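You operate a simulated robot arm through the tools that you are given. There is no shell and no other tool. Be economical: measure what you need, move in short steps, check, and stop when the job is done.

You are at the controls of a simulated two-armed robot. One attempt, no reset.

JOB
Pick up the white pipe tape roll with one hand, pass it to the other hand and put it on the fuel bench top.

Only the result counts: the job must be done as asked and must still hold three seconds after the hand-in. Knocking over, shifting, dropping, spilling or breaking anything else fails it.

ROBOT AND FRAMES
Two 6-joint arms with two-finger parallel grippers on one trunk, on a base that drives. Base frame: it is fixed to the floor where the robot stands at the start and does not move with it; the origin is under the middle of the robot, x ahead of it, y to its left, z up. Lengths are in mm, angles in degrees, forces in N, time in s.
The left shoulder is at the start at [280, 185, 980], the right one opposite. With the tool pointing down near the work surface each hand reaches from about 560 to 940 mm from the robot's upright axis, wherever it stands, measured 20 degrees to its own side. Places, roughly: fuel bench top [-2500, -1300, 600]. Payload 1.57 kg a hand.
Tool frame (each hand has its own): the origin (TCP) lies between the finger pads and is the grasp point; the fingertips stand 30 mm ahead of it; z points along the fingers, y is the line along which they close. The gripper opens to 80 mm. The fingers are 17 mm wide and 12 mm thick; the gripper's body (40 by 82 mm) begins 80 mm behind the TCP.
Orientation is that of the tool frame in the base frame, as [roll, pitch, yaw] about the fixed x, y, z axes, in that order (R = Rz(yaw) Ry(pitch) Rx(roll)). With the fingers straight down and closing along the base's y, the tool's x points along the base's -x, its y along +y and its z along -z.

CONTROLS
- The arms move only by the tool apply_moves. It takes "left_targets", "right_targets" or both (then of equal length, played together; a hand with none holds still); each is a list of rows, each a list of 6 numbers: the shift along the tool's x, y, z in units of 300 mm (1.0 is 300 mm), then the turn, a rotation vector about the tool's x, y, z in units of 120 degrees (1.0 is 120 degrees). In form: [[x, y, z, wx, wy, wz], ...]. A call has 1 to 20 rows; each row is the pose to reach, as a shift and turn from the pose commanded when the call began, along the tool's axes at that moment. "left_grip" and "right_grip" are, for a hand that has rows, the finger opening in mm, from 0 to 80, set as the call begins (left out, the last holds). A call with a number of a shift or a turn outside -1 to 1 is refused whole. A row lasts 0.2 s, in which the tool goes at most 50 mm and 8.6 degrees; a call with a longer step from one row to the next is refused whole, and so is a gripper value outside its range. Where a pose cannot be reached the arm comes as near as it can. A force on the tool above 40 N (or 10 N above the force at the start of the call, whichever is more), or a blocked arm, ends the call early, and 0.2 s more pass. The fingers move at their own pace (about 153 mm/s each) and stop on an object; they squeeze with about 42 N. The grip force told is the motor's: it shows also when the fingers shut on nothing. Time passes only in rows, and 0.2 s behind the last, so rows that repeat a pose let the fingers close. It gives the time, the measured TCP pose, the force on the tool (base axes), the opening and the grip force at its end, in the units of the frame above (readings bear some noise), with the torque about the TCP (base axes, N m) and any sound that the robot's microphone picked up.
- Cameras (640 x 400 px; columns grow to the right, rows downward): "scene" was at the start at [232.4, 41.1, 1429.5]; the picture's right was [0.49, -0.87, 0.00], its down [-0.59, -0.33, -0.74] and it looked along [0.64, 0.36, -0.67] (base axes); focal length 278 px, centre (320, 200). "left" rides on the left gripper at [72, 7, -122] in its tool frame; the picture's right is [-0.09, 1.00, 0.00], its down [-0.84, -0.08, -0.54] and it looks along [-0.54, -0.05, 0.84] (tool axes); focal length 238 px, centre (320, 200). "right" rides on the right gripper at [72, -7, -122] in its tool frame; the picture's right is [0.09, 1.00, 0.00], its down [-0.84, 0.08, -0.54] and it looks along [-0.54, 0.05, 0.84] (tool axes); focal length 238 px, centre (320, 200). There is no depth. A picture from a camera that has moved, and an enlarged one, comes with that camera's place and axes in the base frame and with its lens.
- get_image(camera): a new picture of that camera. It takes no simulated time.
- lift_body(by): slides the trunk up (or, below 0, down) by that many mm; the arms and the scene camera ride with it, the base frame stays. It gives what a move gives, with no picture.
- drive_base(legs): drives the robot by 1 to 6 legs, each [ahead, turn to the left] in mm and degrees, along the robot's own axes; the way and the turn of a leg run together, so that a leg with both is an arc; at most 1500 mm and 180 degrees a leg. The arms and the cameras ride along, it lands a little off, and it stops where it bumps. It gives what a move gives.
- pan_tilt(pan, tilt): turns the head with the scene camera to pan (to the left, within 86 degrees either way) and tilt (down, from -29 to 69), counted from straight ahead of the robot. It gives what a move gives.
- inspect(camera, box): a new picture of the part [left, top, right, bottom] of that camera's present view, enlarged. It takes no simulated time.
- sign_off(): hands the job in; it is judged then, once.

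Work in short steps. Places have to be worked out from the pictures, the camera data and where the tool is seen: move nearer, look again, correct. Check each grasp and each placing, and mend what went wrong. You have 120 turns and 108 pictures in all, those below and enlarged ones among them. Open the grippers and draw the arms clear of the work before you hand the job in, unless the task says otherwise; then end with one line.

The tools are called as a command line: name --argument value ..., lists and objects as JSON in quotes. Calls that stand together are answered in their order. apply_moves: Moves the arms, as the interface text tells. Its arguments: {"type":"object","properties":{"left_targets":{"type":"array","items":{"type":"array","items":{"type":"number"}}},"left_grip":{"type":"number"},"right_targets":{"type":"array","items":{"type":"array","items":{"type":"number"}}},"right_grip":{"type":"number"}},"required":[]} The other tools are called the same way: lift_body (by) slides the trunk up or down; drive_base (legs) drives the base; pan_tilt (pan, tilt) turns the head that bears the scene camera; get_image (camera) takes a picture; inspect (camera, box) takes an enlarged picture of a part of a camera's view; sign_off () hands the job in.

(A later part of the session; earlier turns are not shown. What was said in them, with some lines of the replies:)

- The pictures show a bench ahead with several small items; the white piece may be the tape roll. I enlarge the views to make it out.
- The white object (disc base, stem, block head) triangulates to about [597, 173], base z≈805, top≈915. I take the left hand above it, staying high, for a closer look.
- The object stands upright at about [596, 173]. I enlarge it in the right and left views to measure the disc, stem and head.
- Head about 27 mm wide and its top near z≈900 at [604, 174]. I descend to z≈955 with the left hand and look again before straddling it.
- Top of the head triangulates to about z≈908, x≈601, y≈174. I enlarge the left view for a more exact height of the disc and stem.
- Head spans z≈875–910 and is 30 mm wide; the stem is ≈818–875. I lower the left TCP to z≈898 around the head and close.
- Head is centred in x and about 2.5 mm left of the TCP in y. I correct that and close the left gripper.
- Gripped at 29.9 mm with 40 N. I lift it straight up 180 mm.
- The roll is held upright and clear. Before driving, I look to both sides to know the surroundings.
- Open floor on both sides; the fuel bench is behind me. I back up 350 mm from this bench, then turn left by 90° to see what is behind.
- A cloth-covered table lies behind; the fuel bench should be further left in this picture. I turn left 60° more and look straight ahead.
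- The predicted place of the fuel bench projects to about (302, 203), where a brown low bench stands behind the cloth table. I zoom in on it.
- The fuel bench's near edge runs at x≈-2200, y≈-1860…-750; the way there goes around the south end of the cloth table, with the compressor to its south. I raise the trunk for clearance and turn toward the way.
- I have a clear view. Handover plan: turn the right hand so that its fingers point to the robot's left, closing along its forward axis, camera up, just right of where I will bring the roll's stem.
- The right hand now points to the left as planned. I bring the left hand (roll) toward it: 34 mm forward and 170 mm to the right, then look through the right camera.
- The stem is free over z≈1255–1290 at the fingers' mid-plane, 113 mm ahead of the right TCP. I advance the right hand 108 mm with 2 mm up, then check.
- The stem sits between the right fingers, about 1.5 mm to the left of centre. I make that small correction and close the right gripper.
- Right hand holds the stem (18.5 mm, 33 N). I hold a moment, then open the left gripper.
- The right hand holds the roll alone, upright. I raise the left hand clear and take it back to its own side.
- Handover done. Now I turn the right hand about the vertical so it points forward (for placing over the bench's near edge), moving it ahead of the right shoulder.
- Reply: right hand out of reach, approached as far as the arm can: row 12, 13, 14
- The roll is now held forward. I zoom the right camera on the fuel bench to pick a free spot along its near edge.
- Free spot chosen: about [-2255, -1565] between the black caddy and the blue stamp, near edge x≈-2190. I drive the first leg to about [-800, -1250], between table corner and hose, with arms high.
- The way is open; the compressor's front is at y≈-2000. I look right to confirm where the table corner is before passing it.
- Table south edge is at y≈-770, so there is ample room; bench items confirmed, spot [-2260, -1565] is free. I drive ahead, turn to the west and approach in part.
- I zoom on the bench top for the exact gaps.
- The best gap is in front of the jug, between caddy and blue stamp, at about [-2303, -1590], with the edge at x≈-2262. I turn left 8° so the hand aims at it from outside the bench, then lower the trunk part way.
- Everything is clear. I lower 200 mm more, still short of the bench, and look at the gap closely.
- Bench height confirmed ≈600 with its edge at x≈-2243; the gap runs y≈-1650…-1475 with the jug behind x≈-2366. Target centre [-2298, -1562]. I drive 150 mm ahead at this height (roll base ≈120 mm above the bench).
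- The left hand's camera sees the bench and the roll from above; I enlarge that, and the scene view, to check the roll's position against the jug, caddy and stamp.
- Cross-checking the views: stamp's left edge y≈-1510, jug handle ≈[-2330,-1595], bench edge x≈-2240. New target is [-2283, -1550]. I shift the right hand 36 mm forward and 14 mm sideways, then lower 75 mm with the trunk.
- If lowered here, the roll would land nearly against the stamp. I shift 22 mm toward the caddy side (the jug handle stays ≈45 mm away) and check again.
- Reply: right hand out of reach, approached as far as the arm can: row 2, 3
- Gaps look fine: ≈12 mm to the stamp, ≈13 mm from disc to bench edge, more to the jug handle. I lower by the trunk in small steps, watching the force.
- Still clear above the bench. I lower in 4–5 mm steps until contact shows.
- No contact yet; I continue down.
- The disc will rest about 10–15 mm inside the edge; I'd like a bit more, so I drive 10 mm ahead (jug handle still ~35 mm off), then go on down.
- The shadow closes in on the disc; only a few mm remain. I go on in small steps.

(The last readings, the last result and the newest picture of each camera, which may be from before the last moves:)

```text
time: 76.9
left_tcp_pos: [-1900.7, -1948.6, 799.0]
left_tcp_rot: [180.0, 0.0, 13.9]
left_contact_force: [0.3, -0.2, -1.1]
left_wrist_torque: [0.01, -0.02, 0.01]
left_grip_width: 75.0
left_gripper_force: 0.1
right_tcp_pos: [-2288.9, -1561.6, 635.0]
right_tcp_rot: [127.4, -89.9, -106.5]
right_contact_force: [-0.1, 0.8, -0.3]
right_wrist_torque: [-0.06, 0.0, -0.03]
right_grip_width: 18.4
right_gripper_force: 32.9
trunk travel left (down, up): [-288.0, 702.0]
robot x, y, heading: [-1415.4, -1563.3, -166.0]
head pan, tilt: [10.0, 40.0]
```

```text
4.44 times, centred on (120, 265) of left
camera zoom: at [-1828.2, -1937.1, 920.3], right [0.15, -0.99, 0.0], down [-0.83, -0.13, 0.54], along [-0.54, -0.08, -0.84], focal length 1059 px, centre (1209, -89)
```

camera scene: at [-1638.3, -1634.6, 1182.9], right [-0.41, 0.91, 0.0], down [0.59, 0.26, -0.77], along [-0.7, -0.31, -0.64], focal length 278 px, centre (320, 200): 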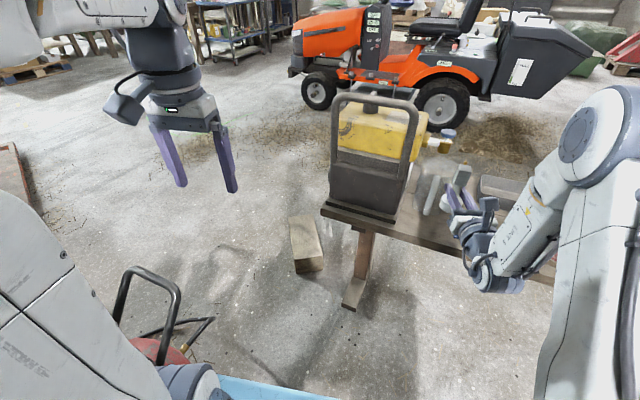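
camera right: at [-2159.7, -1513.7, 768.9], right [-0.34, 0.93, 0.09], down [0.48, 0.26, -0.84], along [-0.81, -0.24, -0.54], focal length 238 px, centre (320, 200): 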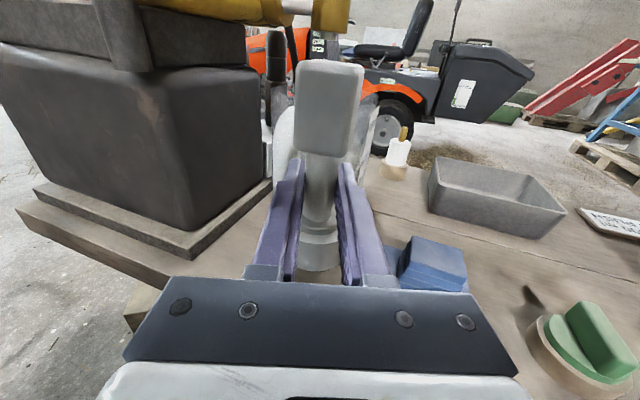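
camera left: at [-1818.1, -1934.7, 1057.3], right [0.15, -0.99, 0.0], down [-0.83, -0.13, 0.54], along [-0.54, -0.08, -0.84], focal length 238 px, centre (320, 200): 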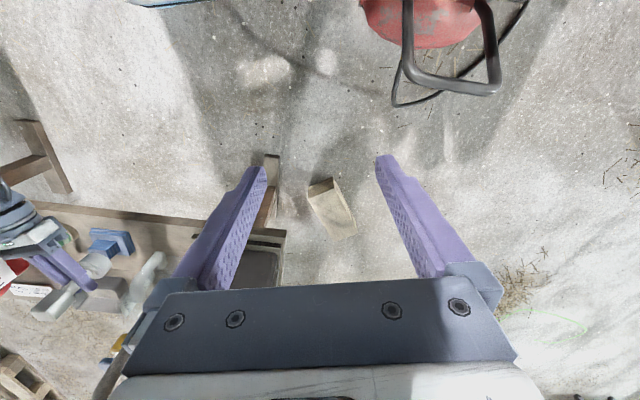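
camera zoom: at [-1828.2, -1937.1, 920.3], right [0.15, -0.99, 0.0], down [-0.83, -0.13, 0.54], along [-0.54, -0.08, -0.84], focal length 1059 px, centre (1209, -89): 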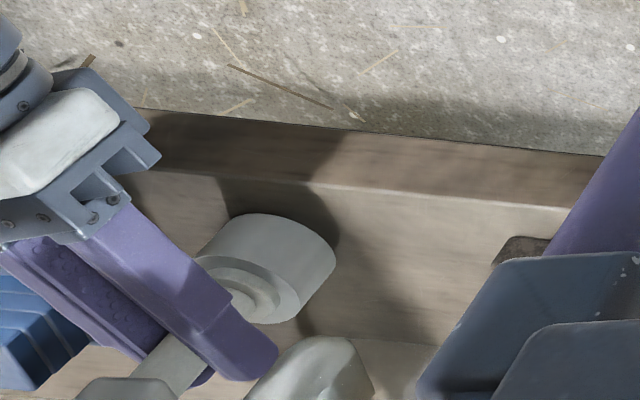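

Almost touching by the shadow. I lower 2 mm at a time.

lift_body --by -2

lift_body --by -2

inspect --camera "left" --box '[60, 220, 180, 310]'

```text
time: 77.4
left_tcp_pos: [-1900.2, -1947.8, 796.1]
left_tcp_rot: [-180.0, 0.0, 14.0]
left_contact_force: [0.5, -0.8, 0.3]
left_wrist_torque: [0.01, -0.05, 0.0]
left_grip_width: 75.4
left_gripper_force: 0.1
right_tcp_pos: [-2290.2, -1562.0, 633.9]
right_tcp_rot: [127.6, -89.8, -106.9]
right_contact_force: [-0.7, 0.3, -0.8]
right_wrist_torque: [-0.01, -0.02, 0.02]
right_grip_width: 18.5
right_gripper_force: 32.2
trunk travel left (down, up): [-286.0, 704.0]
robot x, y, heading: [-1416.0, -1561.7, -165.7]
head pan, tilt: [10.0, 40.0]
```

```text
time: 77.9
left_tcp_pos: [-1900.0, -1948.0, 794.5]
left_tcp_rot: [179.9, 0.0, 14.0]
left_contact_force: [0.5, 0.0, -1.2]
left_wrist_torque: [-0.01, -0.01, -0.02]
left_grip_width: 75.0
left_gripper_force: 0.1
right_tcp_pos: [-2290.0, -1561.8, 630.9]
right_tcp_rot: [126.7, -89.9, -106.1]
right_contact_force: [0.9, -0.5, 0.2]
right_wrist_torque: [0.02, 0.01, 0.03]
right_grip_width: 18.5
right_gripper_force: 32.7
trunk travel left (down, up): [-284.0, 706.0]
robot x, y, heading: [-1416.2, -1563.6, -165.6]
head pan, tilt: [10.0, 40.0]
```

```text
4.44 times, centred on (120, 265) of left
camera zoom: at [-1828.2, -1937.1, 916.3], right [0.15, -0.99, 0.0], down [-0.83, -0.13, 0.54], along [-0.54, -0.08, -0.84], focal length 1059 px, centre (1209, -89)
```

zoom: 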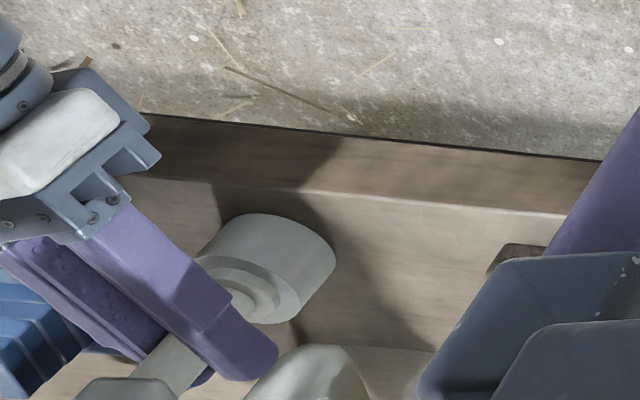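

Still free; I continue lowering.

lift_body --by -2

lift_body --by -2

inspect --camera "left" --box '[60, 220, 180, 310]'

get_image --camera "scene"

```text
time: 78.4
left_tcp_pos: [-1899.3, -1948.1, 793.3]
left_tcp_rot: [180.0, -0.1, 14.0]
left_contact_force: [0.4, -1.0, 0.6]
left_wrist_torque: [0.02, -0.02, 0.05]
left_grip_width: 75.1
left_gripper_force: 0.0
right_tcp_pos: [-2290.1, -1562.2, 631.1]
right_tcp_rot: [21.1, -89.8, -0.2]
right_contact_force: [2.1, -0.4, 7.7]
right_wrist_torque: [0.04, -0.21, -0.01]
right_grip_width: 18.4
right_gripper_force: 32.8
trunk travel left (down, up): [-282.0, 708.0]
robot x, y, heading: [-1411.8, -1563.3, -165.6]
head pan, tilt: [10.0, 40.0]
```

```text
time: 78.9
left_tcp_pos: [-1900.9, -1947.4, 790.4]
left_tcp_rot: [180.0, 0.0, 14.1]
left_contact_force: [0.5, 0.3, 0.5]
left_wrist_torque: [-0.01, 0.02, 0.01]
left_grip_width: 74.9
left_gripper_force: 0.0
right_tcp_pos: [-2290.6, -1561.6, 632.3]
right_tcp_rot: [16.1, -89.5, 4.5]
right_contact_force: [4.4, 1.1, 21.6]
right_wrist_torque: [0.13, -0.46, -0.02]
right_grip_width: 18.5
right_gripper_force: 32.9
trunk travel left (down, up): [-280.0, 710.0]
robot x, y, heading: [-1413.9, -1563.3, -165.9]
head pan, tilt: [10.0, 40.0]
```

```text
4.44 times, centred on (120, 265) of left
camera zoom: at [-1827.4, -1937.1, 913.0], right [0.15, -0.99, 0.0], down [-0.83, -0.13, 0.54], along [-0.54, -0.08, -0.84], focal length 1059 px, centre (1209, -89)
```

zoom: 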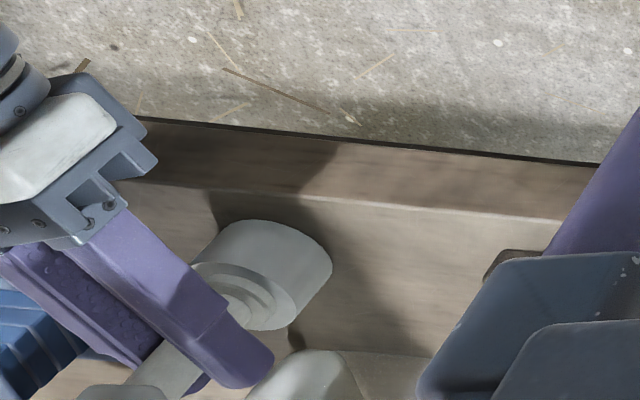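

```text
37 pictures are left
camera scene: at [-1647.5, -1637.0, 1038.3], right [-0.41, 0.91, 0.0], down [0.59, 0.26, -0.77], along [-0.7, -0.31, -0.64], focal length 278 px, centre (320, 200)
```

scene: 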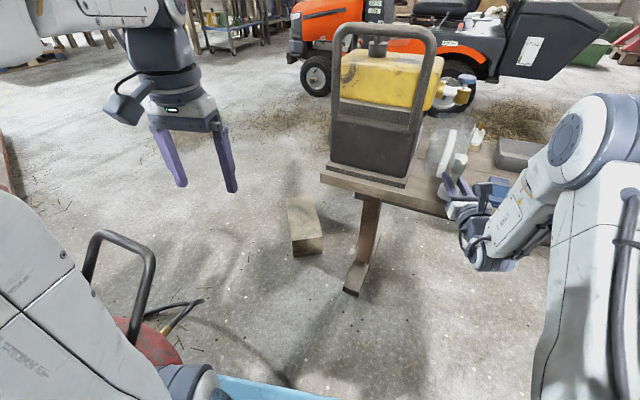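

Contact: 22 N upward, the lever matches the disc's near rim on the bench. I relieve 2 mm, then open the right fingers moderately.

lift_body --by 1.5

apply_moves --right_targets '[[0, 0, 0, 0, 0, 0], [0, 0, 0, 0, 0, 0]]' --right_grip 36

inspect --camera "left" --box '[40, 200, 200, 320]'

get_image --camera "right"

inspect --camera "scene" --box '[380, 110, 520, 230]'

```text
time: 79.5
left_tcp_pos: [-1899.2, -1948.4, 790.6]
left_tcp_rot: [-180.0, 0.0, 14.0]
left_contact_force: [0.3, -0.2, -1.0]
left_wrist_torque: [0.0, 0.02, 0.0]
left_grip_width: 75.3
left_gripper_force: 0.0
right_tcp_pos: [-2288.8, -1561.4, 632.8]
right_tcp_rot: [20.1, -89.7, 0.6]
right_contact_force: [-4.5, -0.4, 19.0]
right_wrist_torque: [0.11, 0.24, 0.03]
right_grip_width: 18.7
right_gripper_force: 32.9
trunk travel left (down, up): [-282.0, 708.0]
robot x, y, heading: [-1411.5, -1563.4, -166.1]
head pan, tilt: [10.0, 40.0]
```

```text
time: 80.0
left_tcp_pos: [-1899.7, -1947.7, 791.6]
left_tcp_rot: [-180.0, 0.0, 14.0]
left_contact_force: [0.2, 0.7, 0.3]
left_wrist_torque: [-0.02, -0.01, 0.02]
left_grip_width: 75.2
left_gripper_force: 0.0
right_tcp_pos: [-2290.0, -1562.3, 628.3]
right_tcp_rot: [173.2, -89.8, -152.5]
right_contact_force: [0.4, -0.8, -0.5]
right_wrist_torque: [0.04, -0.01, -0.02]
right_grip_width: 36.0
right_gripper_force: 0.0
trunk travel left (down, up): [-282.0, 708.0]
robot x, y, heading: [-1417.1, -1564.7, -166.0]
head pan, tilt: [10.0, 40.0]
```

```text
3.33 times, centred on (120, 260) of left
camera zoom: at [-1828.1, -1937.1, 913.8], right [0.15, -0.99, 0.0], down [-0.83, -0.13, 0.54], along [-0.54, -0.08, -0.84], focal length 794 px, centre (987, 0)
```

zoom: 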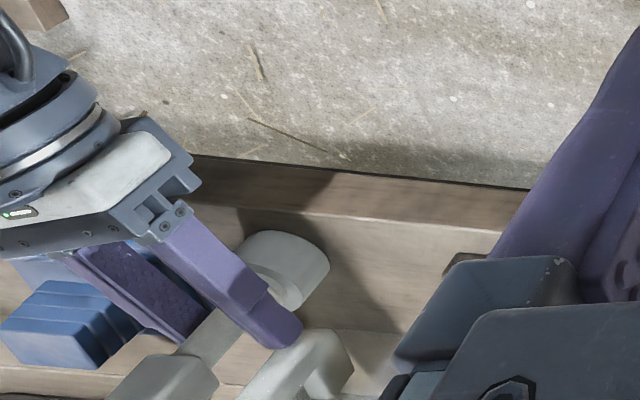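

```text
35 pictures are left
camera right: at [-2172.3, -1525.2, 700.8], right [-0.35, 0.93, 0.09], down [0.48, 0.27, -0.84], along [-0.8, -0.25, -0.54], focal length 238 px, centre (320, 200)
```

right: 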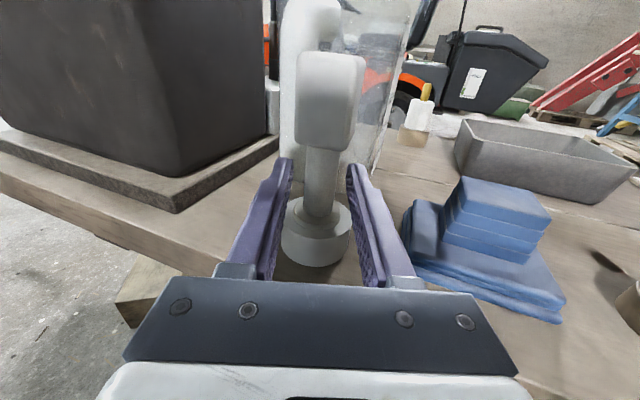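

```text
3.33 times, centred on (450, 170) of scene
camera zoom: at [-1648.3, -1637.0, 1039.3], right [-0.41, 0.91, 0.0], down [0.59, 0.26, -0.77], along [-0.7, -0.31, -0.64], focal length 927 px, centre (-113, 300)
```

zoom: 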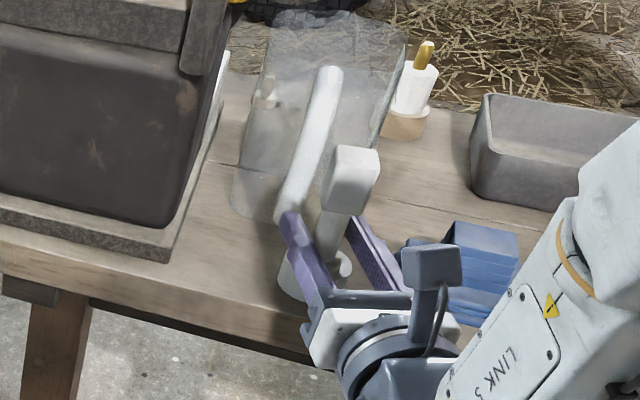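

The roll stands upright between the opened fingers with room on both sides. Since the arm is at its reach limit, I withdraw straight back with the base, 60 mm first.

drive_base --legs '[[-60, 0]]'

get_image --camera "right"

```text
time: 81.0
left_tcp_pos: [-1840.9, -1933.4, 791.9]
left_tcp_rot: [-179.9, 0.0, 13.9]
left_contact_force: [0.3, 0.3, -0.4]
left_wrist_torque: [0.0, -0.03, 0.0]
left_grip_width: 74.9
left_gripper_force: 0.1
right_tcp_pos: [-2229.4, -1547.1, 629.9]
right_tcp_rot: [115.2, -89.9, -94.4]
right_contact_force: [-0.8, -1.2, 0.2]
right_wrist_torque: [-0.02, -0.02, 0.01]
right_grip_width: 35.9
right_gripper_force: 0.1
trunk travel left (down, up): [-282.0, 708.0]
robot x, y, heading: [-1357.7, -1546.9, -165.9]
head pan, tilt: [10.0, 40.0]
```

```text
33 pictures are left
camera right: at [-2112.4, -1509.9, 701.6], right [-0.35, 0.93, 0.09], down [0.48, 0.26, -0.84], along [-0.8, -0.25, -0.54], focal length 238 px, centre (320, 200)
```

right: 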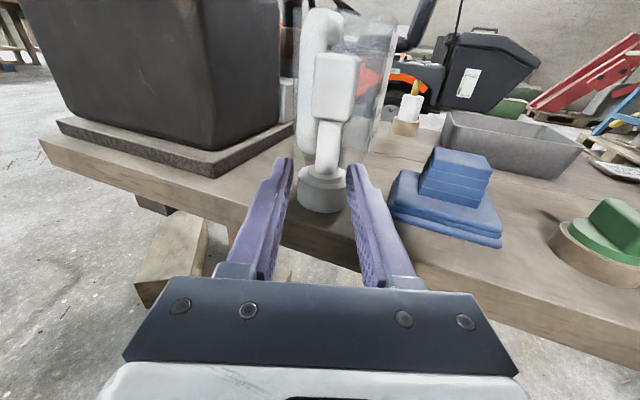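

The roll stands upright on the bench and the fingers are past the stem. I back off 250 mm more and take a final look.

drive_base --legs '[[-220, 0]]'

inspect --camera "scene" --box '[300, 60, 560, 240]'

inspect --camera "right" --box '[220, 80, 460, 240]'

```text
time: 82.7
left_tcp_pos: [-1622.4, -1874.9, 791.1]
left_tcp_rot: [179.9, 0.1, 13.6]
left_contact_force: [0.7, -0.6, -0.8]
left_wrist_torque: [0.01, 0.01, -0.01]
left_grip_width: 74.8
left_gripper_force: 0.1
right_tcp_pos: [-2009.2, -1487.8, 628.9]
right_tcp_rot: [116.6, -89.9, -96.2]
right_contact_force: [-0.1, -0.5, -0.5]
right_wrist_torque: [0.03, -0.01, 0.01]
right_grip_width: 35.9
right_gripper_force: 0.1
trunk travel left (down, up): [-282.0, 708.0]
robot x, y, heading: [-1134.7, -1488.6, -166.3]
head pan, tilt: [10.0, 40.0]
```

```text
2.22 times, centred on (430, 150) of scene
camera zoom: at [-1369.1, -1566.5, 1039.4], right [-0.4, 0.92, 0.0], down [0.59, 0.26, -0.77], along [-0.7, -0.31, -0.64], focal length 618 px, centre (76, 311)
```

zoom: 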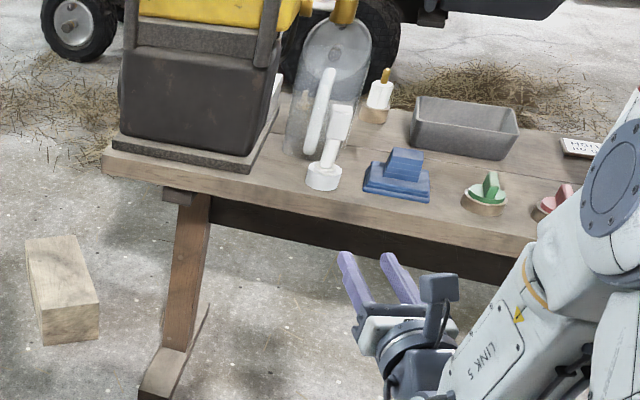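

```text
2.50 times, centred on (340, 160) of right
camera zoom: at [-1892.7, -1451.7, 701.6], right [-0.35, 0.93, 0.09], down [0.48, 0.26, -0.84], along [-0.8, -0.25, -0.54], focal length 596 px, centre (270, 300)
```

zoom: 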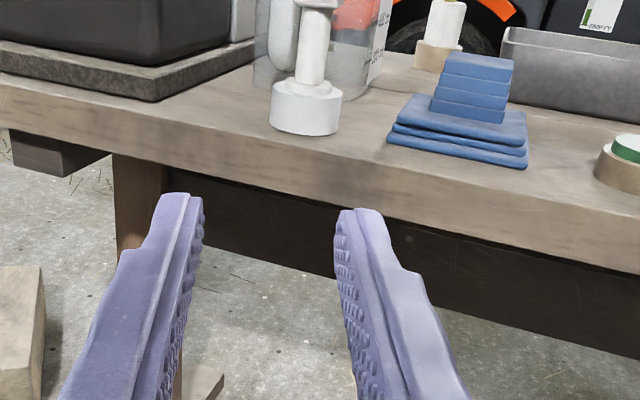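

The roll stands upright on the fuel bench, nothing else disturbed, both hands clear. I open the right gripper fully in free air and hand in.

apply_moves --right_targets '[[0, 0, -0.05, 0, 0, 0], [0, 0, -0.1, 0, 0, 0]]' --right_grip 80

sign_off

```text
time: 83.3
left_tcp_pos: [-1623.4, -1875.8, 791.7]
left_tcp_rot: [-180.0, 0.1, 13.7]
left_contact_force: [0.3, -0.3, 0.4]
left_wrist_torque: [-0.01, 0.02, -0.04]
left_grip_width: 75.1
left_gripper_force: 0.0
right_tcp_pos: [-1981.7, -1475.8, 628.6]
right_tcp_rot: [-58.8, -89.9, 79.1]
right_contact_force: [0.0, 0.3, -0.1]
right_wrist_torque: [-0.01, 0.03, -0.03]
right_grip_width: 80.1
right_gripper_force: 0.1
trunk travel left (down, up): [-282.0, 708.0]
robot x, y, heading: [-1136.3, -1491.6, -166.3]
head pan, tilt: [10.0, 40.0]
```

```text
The job is handed in.
```

The left hand picked up the white pipe tape roll and passed it to the right hand, which set it upright on the fuel bench top; nothing else was seen to move, and both grippers are open and clear.
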